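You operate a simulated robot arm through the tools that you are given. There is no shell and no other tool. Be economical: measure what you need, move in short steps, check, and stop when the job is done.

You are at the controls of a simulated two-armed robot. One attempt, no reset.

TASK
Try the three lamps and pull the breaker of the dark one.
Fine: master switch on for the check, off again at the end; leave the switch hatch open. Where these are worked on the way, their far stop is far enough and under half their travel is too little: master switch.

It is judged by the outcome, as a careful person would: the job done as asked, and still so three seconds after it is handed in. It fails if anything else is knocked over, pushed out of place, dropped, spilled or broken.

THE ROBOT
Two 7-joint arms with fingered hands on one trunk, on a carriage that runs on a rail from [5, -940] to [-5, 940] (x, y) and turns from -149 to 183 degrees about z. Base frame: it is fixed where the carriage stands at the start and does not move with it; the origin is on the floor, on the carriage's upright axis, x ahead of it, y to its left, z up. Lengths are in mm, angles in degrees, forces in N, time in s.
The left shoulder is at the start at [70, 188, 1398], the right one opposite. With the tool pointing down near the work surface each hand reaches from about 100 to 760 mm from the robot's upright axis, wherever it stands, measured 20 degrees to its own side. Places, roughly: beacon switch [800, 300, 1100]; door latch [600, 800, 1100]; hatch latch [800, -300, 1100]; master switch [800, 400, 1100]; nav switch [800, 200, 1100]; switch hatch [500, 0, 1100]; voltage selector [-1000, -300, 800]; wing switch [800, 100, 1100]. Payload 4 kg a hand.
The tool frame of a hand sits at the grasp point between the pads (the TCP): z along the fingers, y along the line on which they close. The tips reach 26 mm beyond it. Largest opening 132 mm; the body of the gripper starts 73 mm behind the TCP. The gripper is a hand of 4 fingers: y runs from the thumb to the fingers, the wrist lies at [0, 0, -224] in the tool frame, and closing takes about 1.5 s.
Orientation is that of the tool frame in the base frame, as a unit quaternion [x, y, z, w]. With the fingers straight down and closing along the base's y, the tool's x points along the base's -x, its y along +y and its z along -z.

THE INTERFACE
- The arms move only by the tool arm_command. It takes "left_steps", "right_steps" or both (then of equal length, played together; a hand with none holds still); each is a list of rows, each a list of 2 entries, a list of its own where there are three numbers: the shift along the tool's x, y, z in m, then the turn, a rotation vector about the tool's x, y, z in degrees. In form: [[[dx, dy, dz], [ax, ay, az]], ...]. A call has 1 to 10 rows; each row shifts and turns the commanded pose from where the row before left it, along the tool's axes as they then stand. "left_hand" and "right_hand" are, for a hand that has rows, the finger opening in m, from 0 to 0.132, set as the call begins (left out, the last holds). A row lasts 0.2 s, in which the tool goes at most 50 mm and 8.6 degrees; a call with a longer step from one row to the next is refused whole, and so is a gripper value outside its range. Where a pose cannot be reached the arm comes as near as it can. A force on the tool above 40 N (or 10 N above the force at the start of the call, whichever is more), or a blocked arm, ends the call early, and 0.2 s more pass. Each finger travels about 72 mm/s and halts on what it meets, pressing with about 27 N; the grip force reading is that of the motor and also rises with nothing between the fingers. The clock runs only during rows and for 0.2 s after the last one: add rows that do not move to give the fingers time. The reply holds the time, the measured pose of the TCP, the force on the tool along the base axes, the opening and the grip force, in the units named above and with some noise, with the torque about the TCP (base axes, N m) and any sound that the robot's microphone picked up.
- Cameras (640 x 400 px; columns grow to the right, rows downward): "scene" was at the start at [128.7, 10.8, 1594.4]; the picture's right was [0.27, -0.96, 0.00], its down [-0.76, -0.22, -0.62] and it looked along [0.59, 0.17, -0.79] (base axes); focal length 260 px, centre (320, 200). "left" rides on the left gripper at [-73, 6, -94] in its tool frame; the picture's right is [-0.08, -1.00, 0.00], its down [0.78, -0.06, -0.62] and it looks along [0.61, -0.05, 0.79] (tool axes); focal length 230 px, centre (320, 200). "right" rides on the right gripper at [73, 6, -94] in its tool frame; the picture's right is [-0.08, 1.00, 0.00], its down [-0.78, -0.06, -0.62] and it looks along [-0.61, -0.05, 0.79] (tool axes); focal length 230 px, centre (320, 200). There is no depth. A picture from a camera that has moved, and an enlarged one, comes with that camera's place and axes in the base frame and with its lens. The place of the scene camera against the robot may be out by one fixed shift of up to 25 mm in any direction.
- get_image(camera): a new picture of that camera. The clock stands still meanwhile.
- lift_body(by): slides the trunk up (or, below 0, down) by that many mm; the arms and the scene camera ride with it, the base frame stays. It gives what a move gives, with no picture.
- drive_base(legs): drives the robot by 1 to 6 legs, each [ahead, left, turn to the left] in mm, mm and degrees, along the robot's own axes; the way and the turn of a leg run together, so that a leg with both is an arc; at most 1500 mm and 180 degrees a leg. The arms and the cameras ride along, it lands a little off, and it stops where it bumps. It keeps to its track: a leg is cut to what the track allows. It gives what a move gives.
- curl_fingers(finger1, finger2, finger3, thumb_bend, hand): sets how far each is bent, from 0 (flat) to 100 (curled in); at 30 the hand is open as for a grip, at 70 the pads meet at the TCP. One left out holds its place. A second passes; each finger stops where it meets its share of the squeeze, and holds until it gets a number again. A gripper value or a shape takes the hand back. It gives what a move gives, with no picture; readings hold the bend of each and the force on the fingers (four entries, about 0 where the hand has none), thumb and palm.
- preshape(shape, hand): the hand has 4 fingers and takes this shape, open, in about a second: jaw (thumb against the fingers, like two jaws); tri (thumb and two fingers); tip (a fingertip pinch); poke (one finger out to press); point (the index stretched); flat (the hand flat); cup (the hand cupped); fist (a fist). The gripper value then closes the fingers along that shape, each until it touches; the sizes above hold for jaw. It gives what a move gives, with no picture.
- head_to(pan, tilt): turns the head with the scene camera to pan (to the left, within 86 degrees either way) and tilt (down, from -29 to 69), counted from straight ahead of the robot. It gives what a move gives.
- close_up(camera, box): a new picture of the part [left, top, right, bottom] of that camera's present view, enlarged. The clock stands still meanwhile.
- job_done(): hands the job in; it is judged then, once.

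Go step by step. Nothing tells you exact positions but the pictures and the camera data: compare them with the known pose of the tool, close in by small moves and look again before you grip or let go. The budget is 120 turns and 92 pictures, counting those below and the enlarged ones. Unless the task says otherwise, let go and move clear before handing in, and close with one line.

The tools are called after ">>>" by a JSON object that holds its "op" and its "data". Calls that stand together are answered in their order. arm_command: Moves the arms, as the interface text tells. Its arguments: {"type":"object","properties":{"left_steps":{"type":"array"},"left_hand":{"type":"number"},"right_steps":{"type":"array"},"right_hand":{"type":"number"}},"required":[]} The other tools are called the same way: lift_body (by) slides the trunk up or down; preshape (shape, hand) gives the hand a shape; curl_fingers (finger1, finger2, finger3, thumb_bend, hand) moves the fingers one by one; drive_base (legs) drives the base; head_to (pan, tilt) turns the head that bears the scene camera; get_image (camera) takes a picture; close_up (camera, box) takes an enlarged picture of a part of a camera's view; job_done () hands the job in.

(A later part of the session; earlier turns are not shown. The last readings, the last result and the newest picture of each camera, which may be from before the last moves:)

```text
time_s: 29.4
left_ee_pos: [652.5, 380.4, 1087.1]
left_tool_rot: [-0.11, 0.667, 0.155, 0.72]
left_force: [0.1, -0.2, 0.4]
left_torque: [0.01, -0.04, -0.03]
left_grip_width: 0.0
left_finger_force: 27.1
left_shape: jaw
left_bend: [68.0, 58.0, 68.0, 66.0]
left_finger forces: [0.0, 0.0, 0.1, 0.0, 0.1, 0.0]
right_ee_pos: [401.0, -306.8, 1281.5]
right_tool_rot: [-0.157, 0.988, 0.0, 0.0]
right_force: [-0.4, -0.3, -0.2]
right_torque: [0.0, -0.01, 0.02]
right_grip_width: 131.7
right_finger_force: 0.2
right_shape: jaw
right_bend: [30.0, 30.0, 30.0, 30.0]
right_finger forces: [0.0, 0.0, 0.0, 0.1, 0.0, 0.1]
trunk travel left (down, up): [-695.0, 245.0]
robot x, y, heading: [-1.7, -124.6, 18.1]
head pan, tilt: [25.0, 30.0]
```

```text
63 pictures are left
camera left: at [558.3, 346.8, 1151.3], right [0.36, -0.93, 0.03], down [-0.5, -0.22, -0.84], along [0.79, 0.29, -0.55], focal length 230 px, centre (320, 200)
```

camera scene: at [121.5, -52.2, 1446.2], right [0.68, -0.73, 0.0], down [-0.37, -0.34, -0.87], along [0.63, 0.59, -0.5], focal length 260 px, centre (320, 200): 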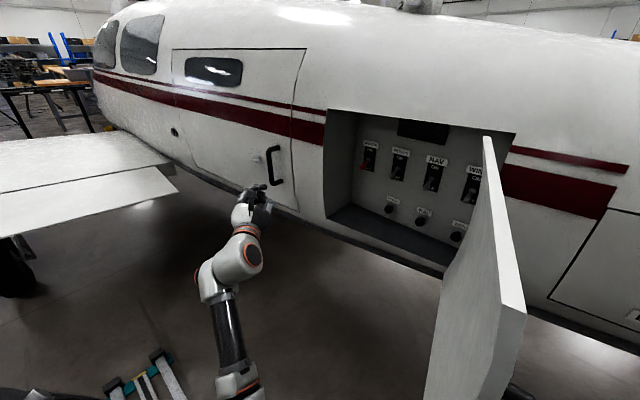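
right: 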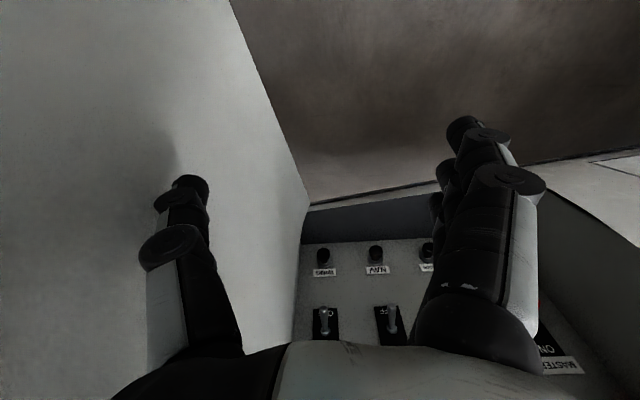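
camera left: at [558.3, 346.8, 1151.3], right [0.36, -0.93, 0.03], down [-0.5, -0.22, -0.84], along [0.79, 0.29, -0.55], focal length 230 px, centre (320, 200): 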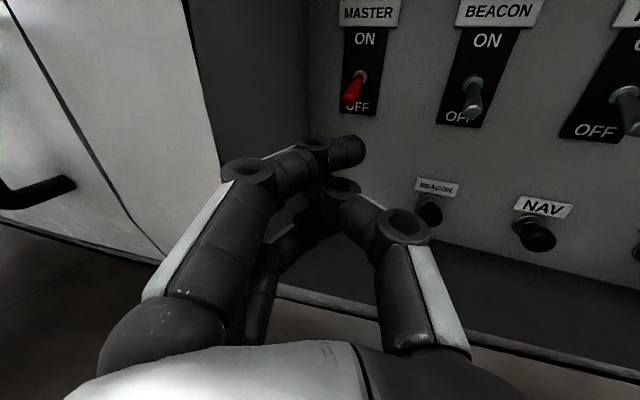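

The wrist moves freely now, and MASTER's base is at about (830, 408, 1125) with its tip near z≈1107. I enter the bay below the lever.

>>> {"op": "arm_command", "data": {"left_steps": [[[0.03, 0, 0], [-8, 0, 0]], [[0.0015, -0.0093, 0.032], [0, 0, 0]], [[0.0015, -0.0093, 0.032], [0, 0, 0]], [[0.0015, -0.0093, 0.032], [0, 0, 0]], [[0, 0, 0], [0, 0, 0]]]}}

>>> {"op": "get_image", "data": {"camera": "left"}}

>>> {"op": "close_up", "data": {"camera": "scene", "box": [310, 100, 502, 220]}}

```text
time_s: 30.6
left_ee_pos: [750.0, 405.9, 1059.4]
left_tool_rot: [-0.159, 0.654, 0.202, 0.711]
left_force: [0.4, -0.8, -0.7]
left_torque: [0.0, 0.01, -0.03]
left_grip_width: 0.0
left_finger_force: 27.3
left_shape: jaw
left_bend: [68.0, 58.0, 68.0, 66.0]
left_finger forces: [0.1, 0.1, 0.0, 0.0, 0.0, 0.0]
right_ee_pos: [402.2, -307.6, 1281.3]
right_tool_rot: [-0.158, 0.987, 0.0, 0.001]
right_force: [0.3, -0.6, -0.4]
right_torque: [-0.02, 0.01, 0.02]
right_grip_width: 131.9
right_finger_force: 0.0
right_shape: jaw
right_bend: [30.0, 30.0, 30.0, 30.0]
right_finger forces: [0.0, 0.0, 0.0, 0.1, 0.0, 0.0]
trunk travel left (down, up): [-695.0, 245.0]
robot x, y, heading: [1.1, -122.6, 18.3]
head pan, tilt: [25.0, 30.0]
```

```text
62 pictures are left
camera left: at [661.5, 358.4, 1122.2], right [0.49, -0.87, 0.04], down [-0.46, -0.29, -0.84], along [0.74, 0.39, -0.54], focal length 230 px, centre (320, 200)
```

left: 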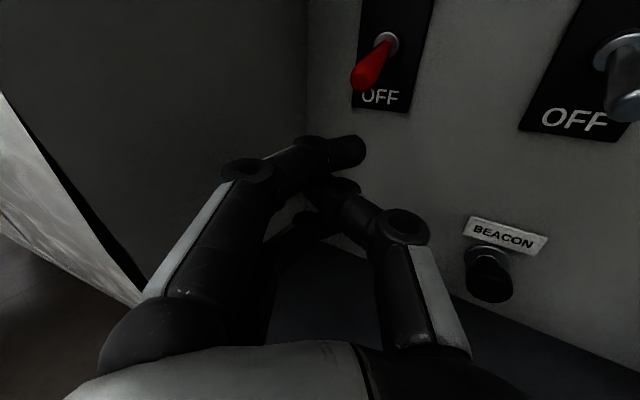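

```text
3.33 times, centred on (406, 160) of scene
camera zoom: at [120.1, -52.9, 1446.4], right [0.68, -0.73, 0.0], down [-0.36, -0.34, -0.87], along [0.63, 0.59, -0.5], focal length 865 px, centre (33, 333)
```

zoom: 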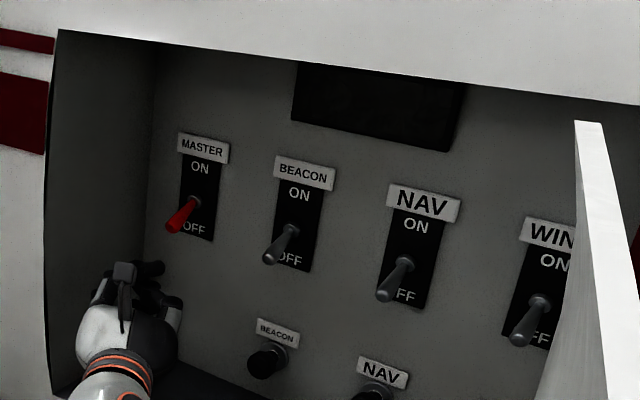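

The fingertips are just below and in front of MASTER's lever. I slide in 33 mm under it, then push straight up.

>>> {"op": "arm_command", "data": {"left_steps": [[[0.001, -0.007, 0.015], [0, 0, 0]], [[0.001, -0.007, 0.015], [0, 0, 0]], [[0, 0, 0], [0, 0, 0]], [[-0.01, 0, 0], [0, 0, 0]], [[-0.01, 0, 0], [0, 0, 0]], [[-0.01, 0, 0], [0, 0, 0]], [[-0.01, 0, 0], [0, 0, 0]], [[-0.01, 0, 0], [0, 0, 0]], [[0, 0, 0], [0, 0, 0]]]}}

>>> {"op": "get_image", "data": {"camera": "left"}}

>>> {"op": "close_up", "data": {"camera": "scene", "box": [310, 100, 502, 220]}}

```text
time_s: 32.6
left_ee_pos: [780.8, 406.8, 1108.0]
left_tool_rot: [-0.16, 0.655, 0.202, 0.711]
left_force: [-1.2, 1.2, -1.3]
left_torque: [-0.04, 0.01, 0.01]
left_grip_width: 0.2
left_finger_force: 27.3
left_shape: jaw
left_bend: [68.0, 57.0, 68.0, 67.0]
left_finger forces: [0.0, 0.0, 0.0, 0.1, 0.1, 0.0]
right_ee_pos: [401.9, -307.4, 1281.6]
right_tool_rot: [-0.157, 0.988, 0.0, 0.0]
right_force: [-0.9, 0.1, -0.3]
right_torque: [-0.04, 0.0, 0.04]
right_grip_width: 131.8
right_finger_force: 0.1
right_shape: jaw
right_bend: [30.0, 30.0, 30.0, 30.0]
right_finger forces: [0.1, 0.0, 0.1, 0.1, 0.0, 0.0]
trunk travel left (down, up): [-695.0, 245.0]
robot x, y, heading: [-1.6, -121.5, 17.9]
head pan, tilt: [25.0, 30.0]
```

```text
60 pictures are left
camera left: at [691.7, 359.8, 1171.8], right [0.49, -0.87, 0.04], down [-0.46, -0.29, -0.84], along [0.74, 0.39, -0.54], focal length 230 px, centre (320, 200)
```

left: 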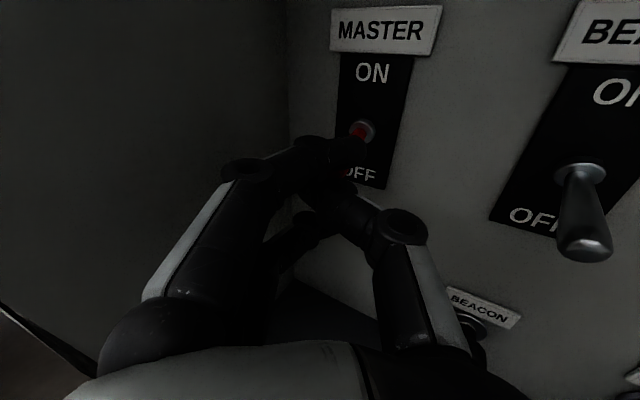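

```text
3.33 times, centred on (406, 160) of scene
camera zoom: at [120.4, -52.2, 1446.3], right [0.68, -0.73, 0.0], down [-0.36, -0.34, -0.87], along [0.63, 0.59, -0.5], focal length 865 px, centre (33, 333)
```

zoom: 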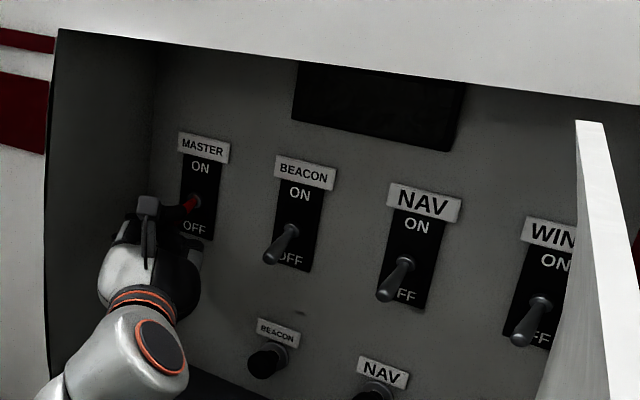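

>>> {"op": "arm_command", "data": {"left_steps": [[[-0.01, 0, 0], [0, 0, 0]], [[-0.01, 0, 0], [0, 0, 0]], [[0, 0, 0], [0, 0, 0]]]}}

>>> {"op": "close_up", "data": {"camera": "left", "box": [220, 0, 460, 250]}}

>>> {"op": "close_up", "data": {"camera": "scene", "box": [330, 120, 442, 190]}}

```text
time_s: 33.4
left_ee_pos: [779.5, 403.5, 1128.5]
left_tool_rot: [-0.16, 0.655, 0.203, 0.71]
left_force: [0.5, -0.2, -0.5]
left_torque: [0.01, 0.04, 0.0]
left_grip_width: 0.0
left_finger_force: 26.8
left_shape: jaw
left_bend: [68.0, 57.0, 68.0, 67.0]
left_finger forces: [0.0, 0.1, 0.0, 0.0, 0.1, 0.0]
right_ee_pos: [401.7, -306.6, 1281.9]
right_tool_rot: [-0.157, 0.988, 0.001, 0.0]
right_force: [-0.9, 0.0, -0.2]
right_torque: [-0.02, -0.04, 0.0]
right_grip_width: 132.0
right_finger_force: 0.0
right_shape: jaw
right_bend: [30.0, 30.0, 30.0, 30.0]
right_finger forces: [0.1, 0.0, 0.1, 0.0, 0.1, 0.0]
trunk travel left (down, up): [-695.0, 245.0]
robot x, y, heading: [1.8, -124.5, 17.9]
head pan, tilt: [25.0, 30.0]
heard: click
```

```text
1.60 times, centred on (340, 125) of left
camera zoom: at [690.3, 356.4, 1191.8], right [0.49, -0.87, 0.04], down [-0.46, -0.29, -0.84], along [0.74, 0.39, -0.54], focal length 368 px, centre (288, 320)
```

zoom: 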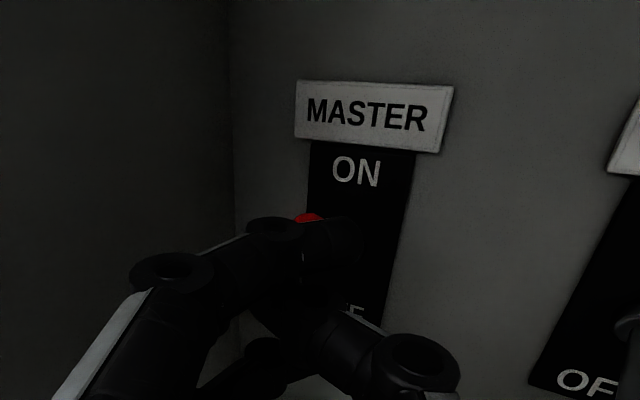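

```text
5.71 times, centred on (386, 155) of scene
camera zoom: at [120.7, -52.7, 1446.3], right [0.68, -0.73, 0.0], down [-0.37, -0.34, -0.87], along [0.63, 0.59, -0.5], focal length 1483 px, centre (-57, 457)
```

zoom: 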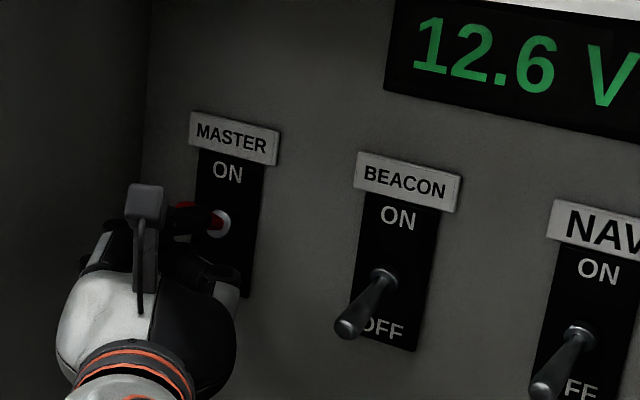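

A click, and the meter shows 12.6 V, so MASTER is on. I push a little more toward the far stop.

>>> {"op": "arm_command", "data": {"left_steps": [[[-0.01, 0, 0], [0, 0, 0]], [[-0.01, 0, 0], [0, 0, 0]], [[0, 0, 0], [0, 0, 0]]]}}

>>> {"op": "close_up", "data": {"camera": "scene", "box": [330, 120, 442, 190]}}

```text
time_s: 34.2
left_ee_pos: [776.6, 403.4, 1149.1]
left_tool_rot: [-0.16, 0.654, 0.204, 0.71]
left_force: [0.1, -1.0, 0.9]
left_torque: [-0.01, 0.0, 0.01]
left_grip_width: 0.0
left_finger_force: 27.5
left_shape: jaw
left_bend: [68.0, 57.0, 68.0, 67.0]
left_finger forces: [0.1, 0.1, 0.0, 0.1, 0.1, 0.0]
right_ee_pos: [402.5, -307.4, 1281.1]
right_tool_rot: [-0.158, 0.987, 0.0, 0.0]
right_force: [0.1, 0.7, 0.0]
right_torque: [-0.01, 0.03, -0.02]
right_grip_width: 132.1
right_finger_force: 0.1
right_shape: jaw
right_bend: [30.0, 30.0, 30.0, 30.0]
right_finger forces: [0.0, 0.0, 0.0, 0.1, 0.0, 0.0]
trunk travel left (down, up): [-695.0, 245.0]
robot x, y, heading: [0.3, -121.6, 18.3]
head pan, tilt: [25.0, 30.0]
```

```text
5.71 times, centred on (386, 155) of scene
camera zoom: at [120.5, -52.4, 1446.3], right [0.68, -0.73, 0.0], down [-0.36, -0.34, -0.87], along [0.63, 0.59, -0.5], focal length 1483 px, centre (-57, 457)
```

zoom: 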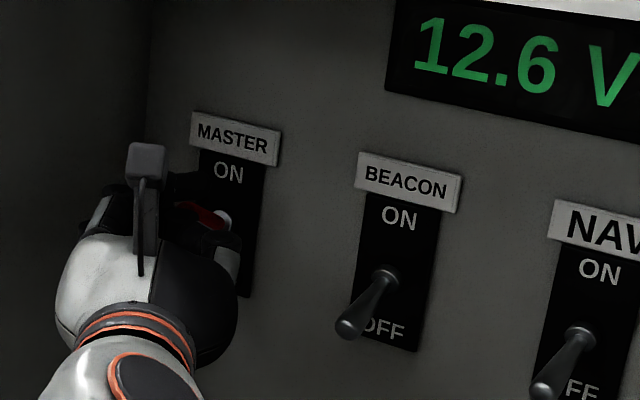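

MASTER is up. I retreat straight out and then position below BEACON's lever (y≈300).

>>> {"op": "arm_command", "data": {"left_steps": [[[0, 0.014, -0.026], [0, 0, 0]], [[0, 0.014, -0.026], [0, 0, 0]], [[0, 0.014, -0.026], [0, 0, 0]], [[0, 0, 0], [0, 0, 0]]]}}

>>> {"op": "get_image", "data": {"camera": "left"}}

>>> {"op": "get_image", "data": {"camera": "scene"}}

```text
time_s: 35.4
left_ee_pos: [677.5, 443.8, 1156.3]
left_tool_rot: [-0.153, 0.641, 0.238, 0.714]
left_force: [-0.7, -10.3, -2.6]
left_torque: [-0.06, 0.01, -0.03]
left_grip_width: 0.2
left_finger_force: 26.5
left_shape: jaw
left_bend: [68.0, 57.0, 68.0, 67.0]
left_finger forces: [0.1, 0.0, 0.0, 0.0, 0.0, 0.0]
left hand out of reach, approached as far as the arm can: row 2
right_ee_pos: [401.9, -311.4, 1280.6]
right_tool_rot: [-0.157, 0.988, 0.0, 0.0]
right_force: [0.5, 0.1, 1.1]
right_torque: [0.02, 0.01, 0.02]
right_grip_width: 132.0
right_finger_force: 0.0
right_shape: jaw
right_bend: [30.0, 30.0, 30.0, 30.0]
right_finger forces: [0.0, 0.1, 0.0, 0.0, 0.0, 0.1]
trunk travel left (down, up): [-695.0, 245.0]
robot x, y, heading: [1.3, -121.4, 18.0]
head pan, tilt: [25.0, 30.0]
stopped in row 4 (left hand): the arm was blocked; the commanded pose is now the measured one
```

```text
55 pictures are left
camera left: at [591.2, 388.6, 1217.1], right [0.53, -0.85, -0.01], down [-0.44, -0.26, -0.86], along [0.73, 0.46, -0.51], focal length 230 px, centre (320, 200)
```

left: 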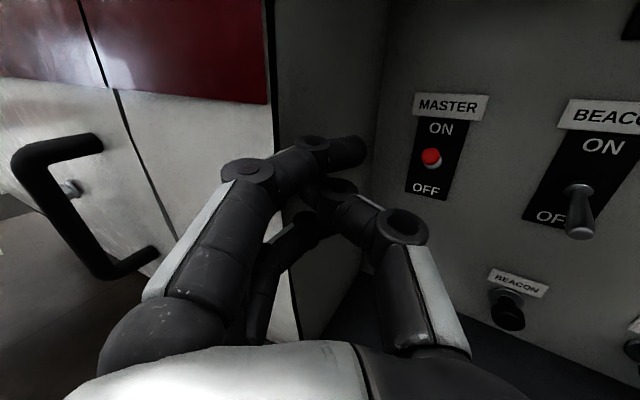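

```text
54 pictures are left
camera scene: at [121.1, -55.8, 1446.3], right [0.68, -0.73, 0.0], down [-0.37, -0.34, -0.87], along [0.63, 0.59, -0.5], focal length 260 px, centre (320, 200)
```

scene: 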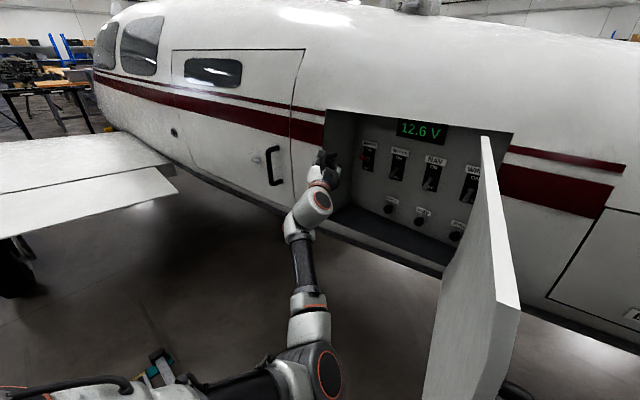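

MASTER stayed on. The hand brushed the left bay edge while retreating, so I move it to the right and reduce the yaw before going to BEACON.

>>> {"op": "arm_command", "data": {"left_steps": [[[0.0024, -0.025, -0.022], [0, 0, 0]], [[0.0024, -0.025, -0.022], [5, 0, 0]], [[0.0024, -0.025, -0.022], [6, 0, -3]], [[0.0024, -0.025, -0.022], [6, 0, -3]], [[0.03, 0, 0], [0, 3, 0]], [[0.03, 0, 0], [0, 3, 0]], [[0, 0, 0], [0, 0, 0]]]}}

>>> {"op": "get_image", "data": {"camera": "left"}}

```text
time_s: 37.0
left_ee_pos: [652.8, 317.7, 1066.7]
left_tool_rot: [-0.088, 0.7, 0.094, 0.702]
left_force: [1.0, -0.9, -0.1]
left_torque: [0.01, -0.01, -0.01]
left_grip_width: 0.2
left_finger_force: 27.0
left_shape: jaw
left_bend: [68.0, 56.0, 68.0, 68.0]
left_finger forces: [0.0, 0.0, 0.0, 0.0, 0.1, 0.1]
right_ee_pos: [401.2, -307.3, 1281.6]
right_tool_rot: [-0.157, 0.988, 0.0, -0.001]
right_force: [-0.5, 0.1, 0.2]
right_torque: [-0.01, -0.01, -0.02]
right_grip_width: 132.0
right_finger_force: 0.0
right_shape: jaw
right_bend: [30.0, 30.0, 30.0, 30.0]
right_finger forces: [0.1, 0.0, 0.2, 0.0, 0.1, 0.1]
trunk travel left (down, up): [-695.0, 245.0]
robot x, y, heading: [-4.8, -119.4, 18.2]
head pan, tilt: [25.0, 30.0]
```

```text
53 pictures are left
camera left: at [560.6, 298.2, 1139.3], right [0.25, -0.96, 0.07], down [-0.58, -0.21, -0.79], along [0.78, 0.16, -0.61], focal length 230 px, centre (320, 200)
```

left: 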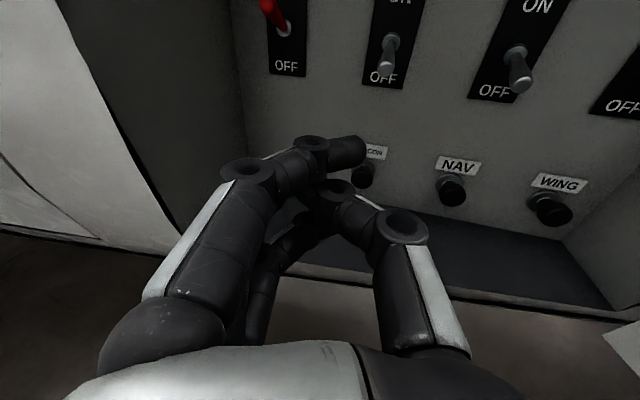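

MASTER clearly sits up. Now I slide under BEACON's lever and push up the same way.

>>> {"op": "arm_command", "data": {"left_steps": [[[0.003, -0.0095, 0.0313], [0, 0, 0]], [[0.003, -0.0095, 0.0313], [0, 0, 0]], [[0.003, -0.0095, 0.0313], [0, 0, 0]], [[0.003, -0.0095, 0.0313], [0, 0, 0]], [[0, 0, 0], [0, 0, 0]], [[-0.01, 0, 0], [0, 0, 0]], [[-0.01, 0, 0], [0, 0, 0]], [[-0.01, 0, 0], [0, 0, 0]], [[0, 0, 0], [0, 0, 0]]]}}

>>> {"op": "get_image", "data": {"camera": "left"}}

```text
time_s: 39.0
left_ee_pos: [783.8, 313.8, 1085.5]
left_tool_rot: [-0.088, 0.7, 0.095, 0.703]
left_force: [-4.4, 0.5, -2.8]
left_torque: [0.03, -0.12, -0.04]
left_grip_width: 0.2
left_finger_force: 27.5
left_shape: jaw
left_bend: [70.0, 56.0, 68.0, 68.0]
left_finger forces: [4.1, 0.0, 0.0, 0.1, 0.0, 0.0]
right_ee_pos: [400.8, -308.1, 1281.2]
right_tool_rot: [-0.157, 0.988, 0.001, 0.0]
right_force: [-0.8, -0.1, 0.3]
right_torque: [0.04, -0.01, 0.03]
right_grip_width: 132.0
right_finger_force: 0.0
right_shape: jaw
right_bend: [30.0, 30.0, 30.0, 30.0]
right_finger forces: [0.0, 0.0, 0.0, 0.1, 0.0, 0.1]
trunk travel left (down, up): [-695.0, 245.0]
robot x, y, heading: [-1.0, -120.5, 17.9]
head pan, tilt: [25.0, 30.0]
```

```text
52 pictures are left
camera left: at [691.7, 294.9, 1157.5], right [0.25, -0.96, 0.07], down [-0.58, -0.21, -0.79], along [0.78, 0.16, -0.61], focal length 230 px, centre (320, 200)
```

left: 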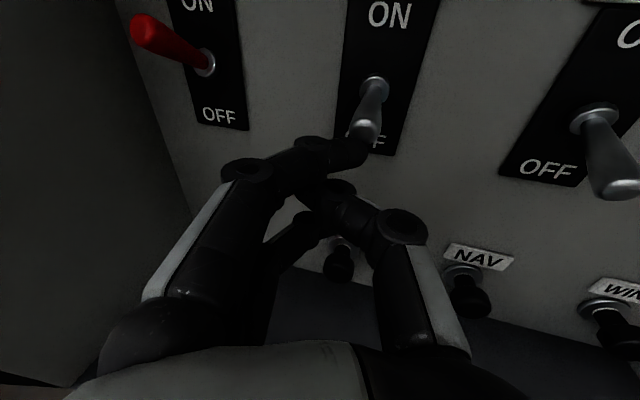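

The fingertip is touching the lever at its far right end. I drop slightly, shift right 12 mm and lift again.

>>> {"op": "arm_command", "data": {"left_steps": [[[0.01, 0, 0], [0, 0, 0]], [[0, -0.012, -0.003], [0, 0, 0]], [[-0.01, 0, 0], [0, 0, 0]], [[-0.01, 0, 0], [0, 0, 0]], [[-0.01, 0, 0], [0, 0, 0]], [[-0.01, 0, 0], [0, 0, 0]], [[-0.01, 0, 0], [0, 0, 0]], [[-0.01, 0, 0], [0, 0, 0]], [[0, 0, 0], [0, 0, 0]]]}}

>>> {"op": "get_image", "data": {"camera": "left"}}

```text
time_s: 41.2
left_ee_pos: [777.5, 335.2, 1133.4]
left_tool_rot: [-0.084, 0.697, 0.119, 0.702]
left_force: [-0.8, 0.2, 1.1]
left_torque: [0.03, 0.01, -0.01]
left_grip_width: 0.0
left_finger_force: 27.4
left_shape: jaw
left_bend: [68.0, 56.0, 68.0, 68.0]
left_finger forces: [0.0, 0.0, 0.0, 0.1, 0.0, 0.0]
right_ee_pos: [402.1, -308.3, 1282.1]
right_tool_rot: [-0.157, 0.988, 0.001, 0.0]
right_force: [-0.2, 1.2, -0.2]
right_torque: [0.05, 0.03, 0.01]
right_grip_width: 131.8
right_finger_force: 0.0
right_shape: jaw
right_bend: [30.0, 30.0, 30.0, 30.0]
right_finger forces: [0.0, 0.0, 0.1, 0.1, 0.0, 0.0]
trunk travel left (down, up): [-695.0, 245.0]
robot x, y, heading: [-0.2, -116.6, 18.1]
head pan, tilt: [25.0, 30.0]
heard: click
stopped in row 9 (left hand): the arm was blocked; the commanded pose is now the measured one
```

```text
51 pictures are left
camera left: at [686.2, 310.4, 1204.7], right [0.28, -0.96, 0.03], down [-0.57, -0.19, -0.79], along [0.77, 0.21, -0.61], focal length 230 px, centre (320, 200)
```

left: 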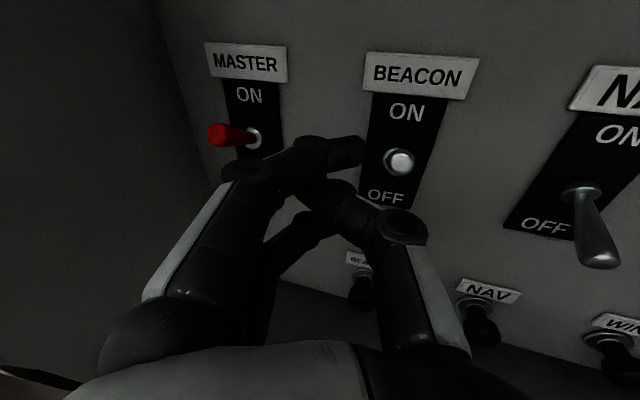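

Another click, and BEACON now sits at ON. I back out, and look around for the lit beacon.

>>> {"op": "arm_command", "data": {"left_steps": [[[0, 0.004, -0.03], [0, 0, 0]], [[0.02, 0.004, -0.03], [0, 0, 0]], [[0.02, 0.003, -0.03], [0, 0, 0]], [[0.02, 0.003, -0.02], [0, 0, 0]], [[0, 0, 0], [0, 0, 0]]]}}

>>> {"op": "head_to", "data": {"pan": -60, "tilt": -2}}

>>> {"op": "get_image", "data": {"camera": "scene"}}

>>> {"op": "head_to", "data": {"pan": 0, "tilt": -2}}

>>> {"op": "get_image", "data": {"camera": "scene"}}

>>> {"op": "head_to", "data": {"pan": 65, "tilt": 5}}

>>> {"op": "get_image", "data": {"camera": "scene"}}

```text
time_s: 42.4
left_ee_pos: [668.9, 315.1, 1070.5]
left_tool_rot: [-0.083, 0.698, 0.116, 0.702]
left_force: [-0.7, -1.0, 0.2]
left_torque: [-0.01, 0.01, 0.03]
left_grip_width: 0.1
left_finger_force: 27.1
left_shape: jaw
left_bend: [68.0, 56.0, 68.0, 68.0]
left_finger forces: [0.0, 0.1, 0.0, 0.1, 0.1, 0.0]
right_ee_pos: [402.1, -308.4, 1281.1]
right_tool_rot: [-0.158, 0.987, 0.0, 0.0]
right_force: [0.1, -0.1, 0.1]
right_torque: [0.02, 0.0, -0.04]
right_grip_width: 132.0
right_finger_force: 0.1
right_shape: jaw
right_bend: [30.0, 30.0, 30.0, 30.0]
right_finger forces: [0.1, 0.0, 0.1, 0.0, 0.1, 0.1]
trunk travel left (down, up): [-695.0, 245.0]
robot x, y, heading: [0.4, -118.3, 18.2]
head pan, tilt: [25.0, 30.0]
```

```text
time_s: 44.0
left_ee_pos: [668.9, 317.3, 1071.4]
left_tool_rot: [-0.083, 0.698, 0.116, 0.702]
left_force: [0.7, -0.3, -0.7]
left_torque: [0.02, 0.01, 0.0]
left_grip_width: 0.0
left_finger_force: 27.0
left_shape: jaw
left_bend: [68.0, 56.0, 68.0, 68.0]
left_finger forces: [0.0, 0.0, 0.1, 0.1, 0.0, 0.0]
right_ee_pos: [400.3, -306.5, 1280.2]
right_tool_rot: [-0.157, 0.988, 0.0, -0.001]
right_force: [0.8, -0.1, -0.1]
right_torque: [-0.01, 0.0, 0.0]
right_grip_width: 131.6
right_finger_force: 0.1
right_shape: jaw
right_bend: [30.0, 30.0, 30.0, 30.0]
right_finger forces: [0.0, 0.0, 0.0, 0.0, 0.0, 0.0]
trunk travel left (down, up): [-695.0, 245.0]
robot x, y, heading: [-0.3, -118.4, 18.2]
head pan, tilt: [-60.0, -2.0]
```

```text
50 pictures are left
camera scene: at [120.9, -173.9, 1497.8], right [-0.67, -0.75, 0.0], down [0.03, -0.02, -1.0], along [0.74, -0.67, 0.03], focal length 260 px, centre (320, 200)
```

scene: 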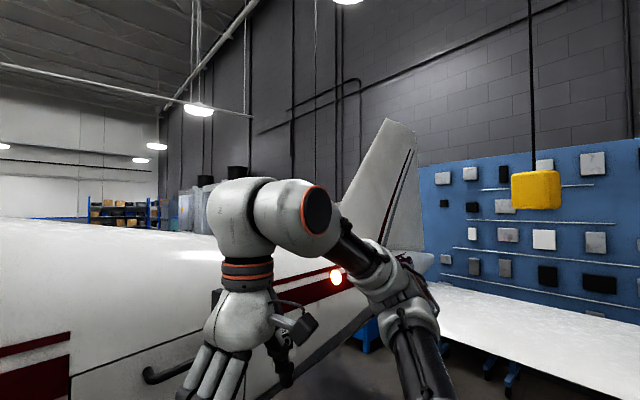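

```text
time_s: 45.3
left_ee_pos: [668.4, 317.7, 1071.7]
left_tool_rot: [-0.084, 0.698, 0.117, 0.702]
left_force: [1.2, 0.0, -0.3]
left_torque: [-0.04, 0.05, -0.03]
left_grip_width: 0.0
left_finger_force: 27.5
left_shape: jaw
left_bend: [68.0, 56.0, 68.0, 68.0]
left_finger forces: [0.0, 0.0, 0.0, 0.0, 0.0, 0.0]
right_ee_pos: [401.9, -308.3, 1281.9]
right_tool_rot: [-0.158, 0.987, 0.0, 0.001]
right_force: [0.2, -0.3, -0.1]
right_torque: [0.01, 0.02, 0.0]
right_grip_width: 132.0
right_finger_force: 0.1
right_shape: jaw
right_bend: [30.0, 30.0, 30.0, 30.0]
right_finger forces: [0.0, 0.1, 0.1, 0.0, 0.1, 0.1]
trunk travel left (down, up): [-695.0, 245.0]
robot x, y, heading: [-0.0, -119.3, 18.0]
head pan, tilt: [0.0, -2.0]
```

```text
49 pictures are left
camera scene: at [139.1, -86.8, 1497.8], right [0.31, -0.95, 0.0], down [0.03, 0.01, -1.0], along [0.95, 0.31, 0.03], focal length 260 px, centre (320, 200)
```

scene: 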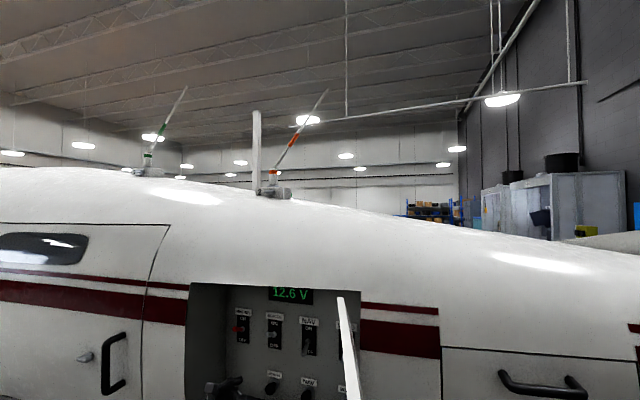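

```text
time_s: 46.6
left_ee_pos: [668.8, 317.2, 1071.7]
left_tool_rot: [-0.083, 0.698, 0.117, 0.702]
left_force: [0.8, -0.1, -1.1]
left_torque: [0.03, -0.01, 0.04]
left_grip_width: 0.3
left_finger_force: 27.1
left_shape: jaw
left_bend: [68.0, 56.0, 68.0, 68.0]
left_finger forces: [0.1, 0.1, 0.1, 0.1, 0.1, 0.0]
right_ee_pos: [401.7, -308.1, 1281.5]
right_tool_rot: [-0.157, 0.988, 0.0, 0.0]
right_force: [-0.3, -0.3, 0.3]
right_torque: [0.01, 0.04, -0.02]
right_grip_width: 131.9
right_finger_force: 0.1
right_shape: jaw
right_bend: [30.0, 30.0, 30.0, 30.0]
right_finger forces: [0.1, 0.1, 0.0, 0.0, 0.1, 0.0]
trunk travel left (down, up): [-695.0, 245.0]
robot x, y, heading: [3.4, -121.6, 17.9]
head pan, tilt: [65.0, 5.0]
```

```text
48 pictures are left
camera scene: at [65.5, -23.3, 1486.8], right [0.99, -0.12, 0.0], down [-0.01, -0.09, -1.0], along [0.12, 0.99, -0.09], focal length 260 px, centre (320, 200)
```

scene: 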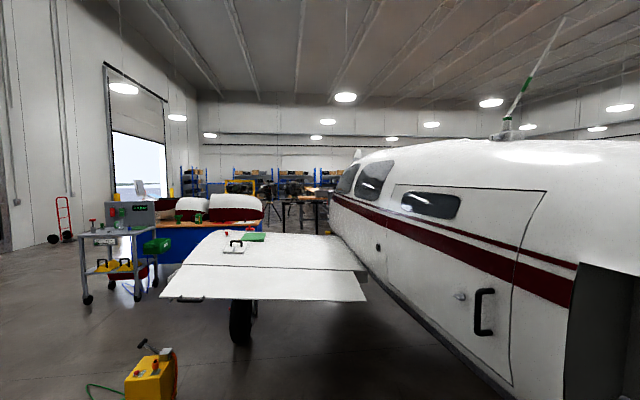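

The BEACON lamp is lit red on the tail side. Now I move to NAV (y≈198), turning the hand less to the left.

>>> {"op": "arm_command", "data": {"left_steps": [[[0.004, -0.038, -0.004], [4, 0, 0]], [[0.004, -0.038, -0.004], [4, 0, 0]], [[0.004, -0.038, -0.002], [4, 0, 0]], [[0, 0, 0], [0, 0, 0]]]}}

>>> {"op": "get_image", "data": {"camera": "left"}}

>>> {"op": "head_to", "data": {"pan": 10, "tilt": 30}}

```text
time_s: 47.6
left_ee_pos: [683.1, 203.1, 1054.0]
left_tool_rot: [-0.009, 0.706, 0.043, 0.707]
left_force: [0.1, 0.7, 0.1]
left_torque: [0.01, -0.03, 0.01]
left_grip_width: 0.0
left_finger_force: 27.0
left_shape: jaw
left_bend: [68.0, 56.0, 68.0, 68.0]
left_finger forces: [0.1, 0.0, 0.1, 0.0, 0.0, 0.0]
right_ee_pos: [400.8, -307.0, 1281.7]
right_tool_rot: [-0.157, 0.988, 0.0, 0.0]
right_force: [0.0, -0.7, 0.2]
right_torque: [0.01, -0.01, 0.05]
right_grip_width: 131.7
right_finger_force: 0.0
right_shape: jaw
right_bend: [30.0, 30.0, 30.0, 30.0]
right_finger forces: [0.0, 0.1, 0.0, 0.1, 0.0, 0.0]
trunk travel left (down, up): [-695.0, 245.0]
robot x, y, heading: [1.0, -118.4, 18.0]
head pan, tilt: [65.0, 5.0]
```

```text
47 pictures are left
camera left: at [589.1, 198.4, 1126.7], right [0.07, -1.0, 0.03], down [-0.61, -0.07, -0.79], along [0.79, 0.04, -0.61], focal length 230 px, centre (320, 200)
```

left: 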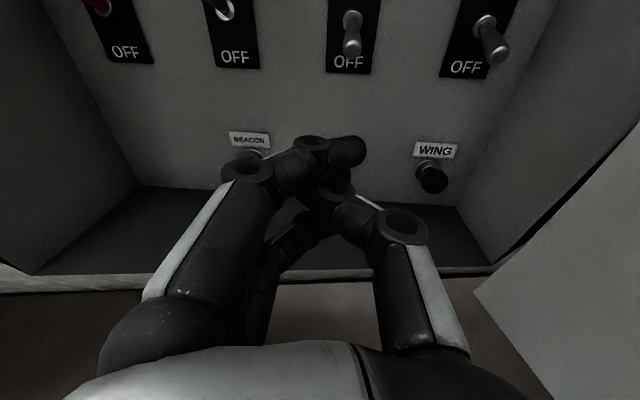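

```text
time_s: 48.9
left_ee_pos: [683.2, 202.7, 1054.7]
left_tool_rot: [-0.011, 0.706, 0.044, 0.707]
left_force: [0.1, -0.1, -0.5]
left_torque: [0.0, 0.03, 0.0]
left_grip_width: 0.2
left_finger_force: 27.1
left_shape: jaw
left_bend: [68.0, 56.0, 68.0, 68.0]
left_finger forces: [0.0, 0.0, 0.0, 0.0, 0.0, 0.1]
right_ee_pos: [402.2, -307.7, 1281.4]
right_tool_rot: [-0.157, 0.988, 0.0, 0.0]
right_force: [0.2, 0.1, 0.1]
right_torque: [0.0, 0.04, -0.01]
right_grip_width: 131.9
right_finger_force: 0.0
right_shape: jaw
right_bend: [30.0, 30.0, 30.0, 30.0]
right_finger forces: [0.1, 0.0, 0.0, 0.0, 0.1, 0.1]
trunk travel left (down, up): [-695.0, 245.0]
robot x, y, heading: [-0.7, -122.6, 17.9]
head pan, tilt: [10.0, 30.0]
```

>>> {"op": "arm_command", "data": {"left_steps": [[[0, -0.0044, 0.0253], [0, 0, 0]], [[0, -0.0044, 0.0253], [0, 0, 0]], [[0, -0.0044, 0.0253], [0, 0, 0]], [[0, -0.0044, 0.0253], [0, 0, 0]], [[0, 0, 0], [0, 0, 0]], [[-0.01, 0, 0], [0, 0, 0]], [[-0.01, 0, 0], [0, 0, 0]], [[-0.01, 0, 0], [0, 0, 0]], [[0, 0, 0], [0, 0, 0]]]}}

>>> {"op": "get_image", "data": {"camera": "left"}}

```text
time_s: 50.9
left_ee_pos: [785.6, 192.8, 1082.8]
left_tool_rot: [-0.01, 0.706, 0.044, 0.706]
left_force: [-1.7, 0.0, -1.7]
left_torque: [0.03, -0.03, -0.05]
left_grip_width: 0.0
left_finger_force: 26.6
left_shape: jaw
left_bend: [69.0, 56.0, 68.0, 68.0]
left_finger forces: [2.5, 0.0, 0.1, 0.1, 0.1, 0.1]
right_ee_pos: [402.0, -306.8, 1281.3]
right_tool_rot: [-0.157, 0.988, 0.0, 0.0]
right_force: [-0.1, 0.5, -1.4]
right_torque: [-0.01, 0.02, 0.01]
right_grip_width: 132.1
right_finger_force: 0.1
right_shape: jaw
right_bend: [30.0, 30.0, 30.0, 30.0]
right_finger forces: [0.0, 0.0, 0.0, 0.0, 0.1, 0.0]
trunk travel left (down, up): [-695.0, 245.0]
robot x, y, heading: [2.4, -120.5, 18.2]
head pan, tilt: [10.0, 30.0]
```

```text
46 pictures are left
camera left: at [691.8, 187.9, 1155.7], right [0.08, -1.0, 0.03], down [-0.61, -0.07, -0.79], along [0.79, 0.04, -0.61], focal length 230 px, centre (320, 200)
```

left: 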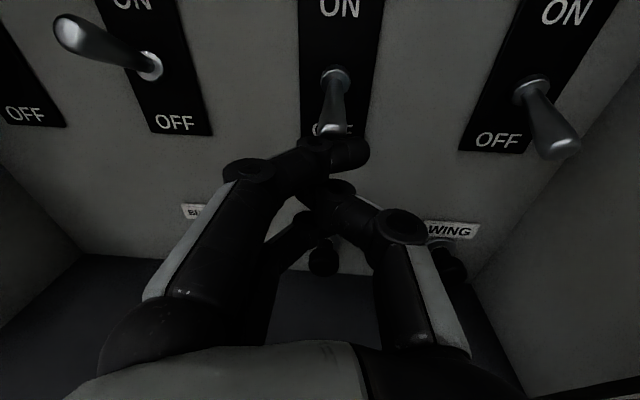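

The fingertip is squarely under NAV's lever. I lift on.

>>> {"op": "arm_command", "data": {"left_steps": [[[-0.01, 0, 0], [0, 0, 0]], [[-0.01, 0, 0], [0, 0, 0]], [[-0.01, 0, 0], [0, 0, 0]], [[-0.01, 0, 0], [0, 0, 0]], [[-0.01, 0, 0], [0, 0, 0]], [[-0.01, 0, 0], [0, 0, 0]], [[0, 0, 0], [0, 0, 0]]]}}

>>> {"op": "get_image", "data": {"camera": "left"}}

```text
time_s: 52.7
left_ee_pos: [780.9, 234.7, 1136.8]
left_tool_rot: [-0.005, 0.707, 0.078, 0.703]
left_force: [0.6, 0.0, 0.2]
left_torque: [-0.02, -0.03, -0.01]
left_grip_width: 0.0
left_finger_force: 27.6
left_shape: jaw
left_bend: [68.0, 56.0, 68.0, 68.0]
left_finger forces: [0.0, 0.1, 0.0, 0.0, 0.0, 0.1]
right_ee_pos: [401.2, -306.7, 1281.5]
right_tool_rot: [-0.157, 0.988, 0.0, 0.0]
right_force: [1.2, 0.7, 0.7]
right_torque: [-0.03, 0.0, 0.0]
right_grip_width: 131.9
right_finger_force: 0.0
right_shape: jaw
right_bend: [30.0, 30.0, 30.0, 30.0]
right_finger forces: [0.0, 0.0, 0.0, 0.0, 0.0, 0.0]
trunk travel left (down, up): [-695.0, 245.0]
robot x, y, heading: [0.3, -121.6, 18.0]
head pan, tilt: [10.0, 30.0]
stopped in row 7 (left hand): the arm was blocked; the commanded pose is now the measured one
```

```text
45 pictures are left
camera left: at [688.7, 222.0, 1208.9], right [0.12, -0.99, -0.03], down [-0.61, -0.05, -0.79], along [0.78, 0.11, -0.62], focal length 230 px, centre (320, 200)
```

left: 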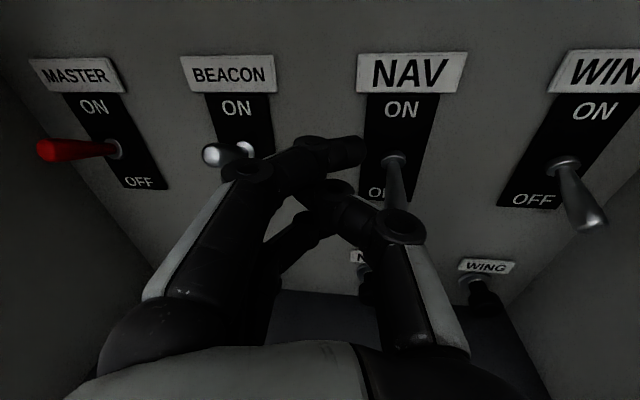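

The arm ran into a joint limit while lifting and slid off to the left of NAV. I'll back out, reposition under NAV and lift with the trunk instead, which keeps the arm's shape.

>>> {"op": "arm_command", "data": {"left_steps": [[[0, 0, -0.03], [0, 0, 0]], [[0, 0, -0.03], [0, 0, 0]], [[0.03, -0.01, -0.02], [0, 0, 0]], [[0.03, -0.02, 0], [0, 0, 0]], [[0.016, -0.02, 0], [3, 0, 0]], [[0, 0, 0], [0, 0, 0]]]}}

```text
time_s: 54.1
left_ee_pos: [706.1, 180.0, 1055.3]
left_tool_rot: [0.013, 0.708, 0.056, 0.703]
left_force: [-0.2, -1.0, -0.5]
left_torque: [0.02, -0.02, 0.03]
left_grip_width: 0.0
left_finger_force: 27.0
left_shape: jaw
left_bend: [68.0, 56.0, 68.0, 68.0]
left_finger forces: [0.0, 0.0, 0.0, 0.0, 0.1, 0.0]
right_ee_pos: [402.3, -307.6, 1280.8]
right_tool_rot: [-0.157, 0.988, 0.001, 0.001]
right_force: [-0.4, 0.0, 0.3]
right_torque: [0.0, 0.01, 0.02]
right_grip_width: 131.8
right_finger_force: 0.0
right_shape: jaw
right_bend: [30.0, 30.0, 30.0, 30.0]
right_finger forces: [0.0, 0.0, 0.0, 0.0, 0.0, 0.0]
trunk travel left (down, up): [-695.0, 245.0]
robot x, y, heading: [1.7, -118.5, 18.2]
head pan, tilt: [10.0, 30.0]
```

>>> {"op": "arm_command", "data": {"left_steps": [[[0, 0.0025, 0.0265], [0, 0, 0]], [[0, 0.0025, 0.0265], [0, 0, 0]], [[0, 0.0025, 0.0265], [0, 0, 0]], [[0, 0, 0], [0, 0, 0]]]}}

>>> {"op": "lift_body", "data": {"by": 60}}

>>> {"op": "get_image", "data": {"camera": "left"}}

```text
time_s: 55.1
left_ee_pos: [785.6, 193.0, 1055.6]
left_tool_rot: [0.013, 0.709, 0.054, 0.703]
left_force: [-0.7, -0.4, 0.5]
left_torque: [0.01, 0.0, 0.0]
left_grip_width: 0.0
left_finger_force: 26.9
left_shape: jaw
left_bend: [68.0, 56.0, 68.0, 68.0]
left_finger forces: [0.1, 0.0, 0.1, 0.1, 0.1, 0.0]
right_ee_pos: [401.6, -306.3, 1281.9]
right_tool_rot: [-0.157, 0.988, 0.0, 0.0]
right_force: [-0.9, 0.3, 0.0]
right_torque: [-0.06, -0.02, 0.01]
right_grip_width: 131.9
right_finger_force: 0.1
right_shape: jaw
right_bend: [30.0, 30.0, 30.0, 30.0]
right_finger forces: [0.1, 0.0, 0.0, 0.1, 0.0, 0.1]
trunk travel left (down, up): [-695.0, 245.0]
robot x, y, heading: [1.8, -122.3, 18.0]
head pan, tilt: [10.0, 30.0]
```

```text
time_s: 56.1
left_ee_pos: [786.0, 193.7, 1114.7]
left_tool_rot: [0.012, 0.709, 0.056, 0.703]
left_force: [0.2, 0.3, -0.6]
left_torque: [0.0, -0.02, 0.0]
left_grip_width: 0.1
left_finger_force: 27.2
left_shape: jaw
left_bend: [68.0, 56.0, 68.0, 68.0]
left_finger forces: [0.0, 0.0, 0.1, 0.0, 0.1, 0.0]
right_ee_pos: [402.5, -306.7, 1340.7]
right_tool_rot: [-0.157, 0.988, 0.0, 0.0]
right_force: [1.0, -0.1, 0.9]
right_torque: [0.01, -0.01, -0.01]
right_grip_width: 131.8
right_finger_force: 0.0
right_shape: jaw
right_bend: [30.0, 30.0, 30.0, 30.0]
right_finger forces: [0.0, 0.0, 0.1, 0.0, 0.0, 0.0]
trunk travel left (down, up): [-755.0, 185.0]
robot x, y, heading: [0.6, -118.9, 18.1]
head pan, tilt: [10.0, 30.0]
heard: click
```

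```text
44 pictures are left
camera left: at [693.4, 186.4, 1187.9], right [0.06, -1.0, -0.02], down [-0.62, -0.02, -0.78], along [0.78, 0.06, -0.62], focal length 230 px, centre (320, 200)
```

left: 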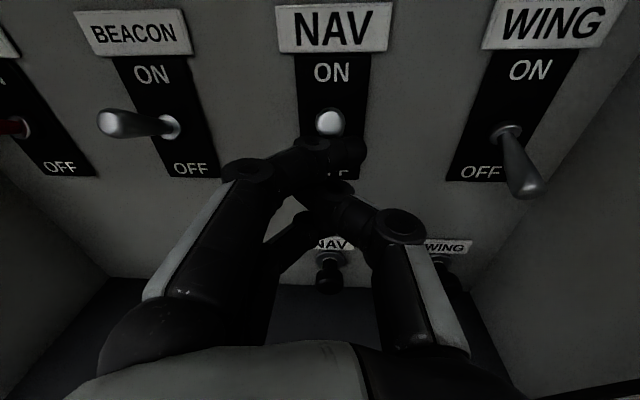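

NAV clicked to ON. I back out, lower the trunk again, and move across to WING with the hand yawed right to stay clear of the right wall and door.

>>> {"op": "arm_command", "data": {"left_steps": [[[0, 0, -0.025], [0, 0, 0]], [[0, 0, -0.025], [0, 0, 0]], [[0, 0, -0.025], [0, 0, 0]], [[0, 0, 0], [0, 0, 0]]]}}

>>> {"op": "lift_body", "data": {"by": -60}}

>>> {"op": "arm_command", "data": {"left_steps": [[[0, -0.025, -0.01], [6, 0, 0]], [[0, -0.025, -0.008], [6, 0, 0]], [[0, -0.025, -0.006], [6, 0, -3]], [[0, 0, 0], [0, 0, 0]]]}}

>>> {"op": "get_image", "data": {"camera": "left"}}

>>> {"op": "get_image", "data": {"camera": "scene"}}

```text
time_s: 57.1
left_ee_pos: [709.8, 189.4, 1116.5]
left_tool_rot: [0.013, 0.709, 0.056, 0.702]
left_force: [-0.3, -0.5, -0.4]
left_torque: [0.03, -0.02, 0.02]
left_grip_width: 0.0
left_finger_force: 27.1
left_shape: jaw
left_bend: [68.0, 56.0, 68.0, 68.0]
left_finger forces: [0.0, 0.0, 0.0, 0.0, 0.0, 0.1]
right_ee_pos: [402.6, -307.0, 1340.6]
right_tool_rot: [-0.157, 0.988, 0.001, 0.0]
right_force: [0.1, 0.1, -0.6]
right_torque: [0.03, 0.01, 0.05]
right_grip_width: 131.7
right_finger_force: 0.0
right_shape: jaw
right_bend: [30.0, 30.0, 30.0, 30.0]
right_finger forces: [0.0, 0.0, 0.0, 0.0, 0.0, 0.0]
trunk travel left (down, up): [-755.0, 185.0]
robot x, y, heading: [0.2, -119.1, 17.9]
head pan, tilt: [10.0, 30.0]
```

```text
time_s: 58.1
left_ee_pos: [710.1, 189.1, 1055.6]
left_tool_rot: [0.013, 0.709, 0.057, 0.703]
left_force: [-0.1, -0.5, -0.2]
left_torque: [-0.01, 0.0, 0.01]
left_grip_width: 0.3
left_finger_force: 27.1
left_shape: jaw
left_bend: [68.0, 56.0, 68.0, 68.0]
left_finger forces: [0.0, 0.0, 0.0, 0.0, 0.0, 0.1]
right_ee_pos: [402.2, -307.7, 1281.0]
right_tool_rot: [-0.157, 0.988, 0.001, 0.0]
right_force: [0.3, 0.4, -1.0]
right_torque: [-0.04, -0.01, 0.0]
right_grip_width: 131.8
right_finger_force: 0.1
right_shape: jaw
right_bend: [30.0, 30.0, 30.0, 30.0]
right_finger forces: [0.0, 0.1, 0.0, 0.1, 0.0, 0.1]
trunk travel left (down, up): [-695.0, 245.0]
robot x, y, heading: [-1.4, -121.5, 18.1]
head pan, tilt: [10.0, 30.0]
```

```text
time_s: 59.1
left_ee_pos: [682.5, 115.4, 1047.3]
left_tool_rot: [0.104, 0.711, -0.074, 0.691]
left_force: [-1.0, 0.8, -0.6]
left_torque: [-0.01, 0.01, 0.0]
left_grip_width: 0.0
left_finger_force: 27.8
left_shape: jaw
left_bend: [68.0, 56.0, 68.0, 68.0]
left_finger forces: [0.1, 0.1, 0.0, 0.0, 0.0, 0.0]
right_ee_pos: [402.3, -307.0, 1281.7]
right_tool_rot: [-0.157, 0.988, 0.0, 0.0]
right_force: [0.8, -0.4, -0.2]
right_torque: [0.0, 0.0, 0.04]
right_grip_width: 131.8
right_finger_force: 0.1
right_shape: jaw
right_bend: [30.0, 30.0, 30.0, 30.0]
right_finger forces: [0.0, 0.1, 0.0, 0.0, 0.1, 0.0]
trunk travel left (down, up): [-695.0, 245.0]
robot x, y, heading: [2.7, -113.8, 18.3]
head pan, tilt: [10.0, 30.0]
```

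```text
43 pictures are left
camera left: at [595.7, 140.7, 1123.9], right [-0.25, -0.97, 0.04], down [-0.63, 0.13, -0.77], along [0.74, -0.21, -0.64], focal length 230 px, centre (320, 200)
```

left: 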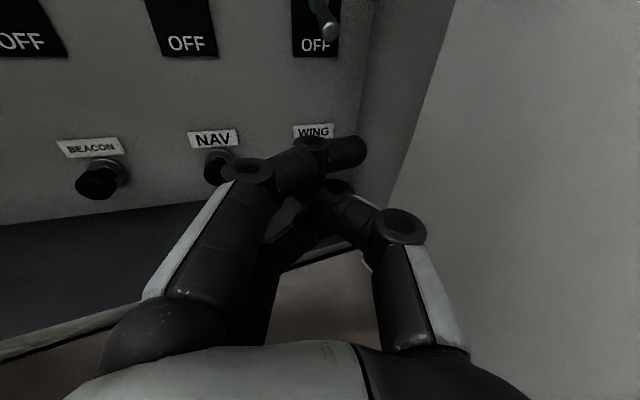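

```text
42 pictures are left
camera scene: at [134.1, -72.0, 1446.4], right [0.47, -0.88, 0.0], down [-0.44, -0.24, -0.87], along [0.76, 0.41, -0.5], focal length 260 px, centre (320, 200)
```

scene: 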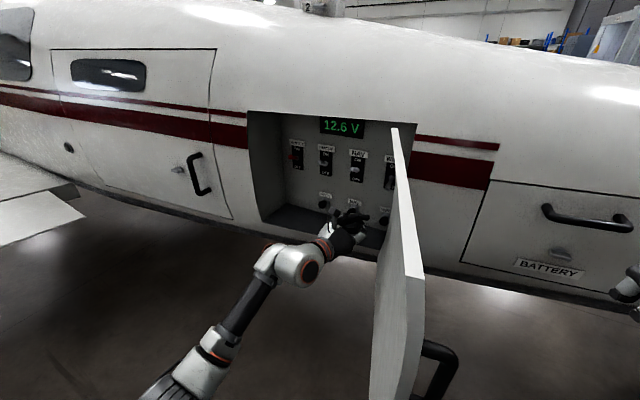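

>>> {"op": "arm_command", "data": {"left_steps": [[[-0.0028, 0.003, 0.0275], [0, 0, 0]], [[-0.0028, 0.003, 0.0275], [0, 0, 0]], [[-0.0028, 0.003, 0.0275], [0, 0, 0]], [[-0.0028, 0.003, 0.0275], [0, 0, 0]], [[0, 0, 0], [0, 0, 0]]]}}

>>> {"op": "lift_body", "data": {"by": 20}}

>>> {"op": "get_image", "data": {"camera": "left"}}

```text
time_s: 60.3
left_ee_pos: [792.4, 99.9, 1057.5]
left_tool_rot: [0.104, 0.711, -0.074, 0.691]
left_force: [0.2, 0.0, -0.1]
left_torque: [0.0, 0.0, -0.01]
left_grip_width: 0.0
left_finger_force: 26.7
left_shape: jaw
left_bend: [68.0, 56.0, 68.0, 68.0]
left_finger forces: [0.1, 0.1, 0.1, 0.1, 0.1, 0.0]
right_ee_pos: [401.5, -308.1, 1280.8]
right_tool_rot: [-0.157, 0.988, 0.0, 0.0]
right_force: [0.2, -0.2, 0.1]
right_torque: [-0.01, 0.02, 0.02]
right_grip_width: 131.9
right_finger_force: 0.1
right_shape: jaw
right_bend: [30.0, 30.0, 30.0, 30.0]
right_finger forces: [0.1, 0.0, 0.1, 0.1, 0.1, 0.0]
trunk travel left (down, up): [-695.0, 245.0]
robot x, y, heading: [0.4, -121.5, 18.3]
head pan, tilt: [10.0, 30.0]
```

```text
time_s: 61.0
left_ee_pos: [791.8, 100.5, 1075.9]
left_tool_rot: [0.104, 0.711, -0.073, 0.691]
left_force: [0.4, -0.1, 0.5]
left_torque: [-0.02, 0.0, 0.04]
left_grip_width: 0.0
left_finger_force: 27.2
left_shape: jaw
left_bend: [68.0, 56.0, 68.0, 68.0]
left_finger forces: [0.0, 0.0, 0.0, 0.1, 0.0, 0.0]
right_ee_pos: [401.5, -307.1, 1302.0]
right_tool_rot: [-0.157, 0.988, -0.001, -0.001]
right_force: [0.1, -0.3, -0.6]
right_torque: [0.03, 0.04, 0.0]
right_grip_width: 132.0
right_finger_force: 0.0
right_shape: jaw
right_bend: [30.0, 30.0, 30.0, 30.0]
right_finger forces: [0.1, 0.0, 0.0, 0.0, 0.1, 0.0]
trunk travel left (down, up): [-715.0, 225.0]
robot x, y, heading: [2.8, -118.9, 18.4]
head pan, tilt: [10.0, 30.0]
```

```text
41 pictures are left
camera left: at [705.4, 125.5, 1151.9], right [-0.25, -0.97, 0.04], down [-0.63, 0.13, -0.77], along [0.74, -0.21, -0.64], focal length 230 px, centre (320, 200)
```

left: 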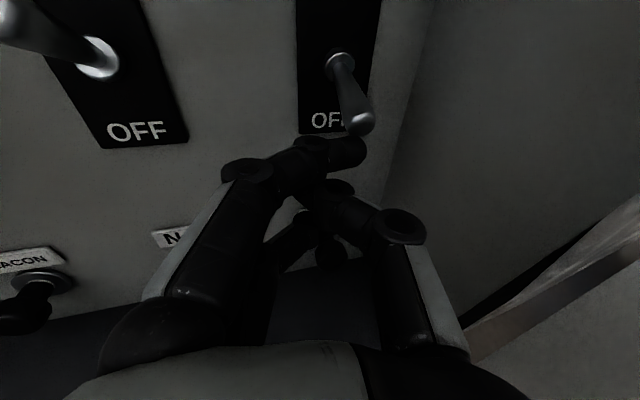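

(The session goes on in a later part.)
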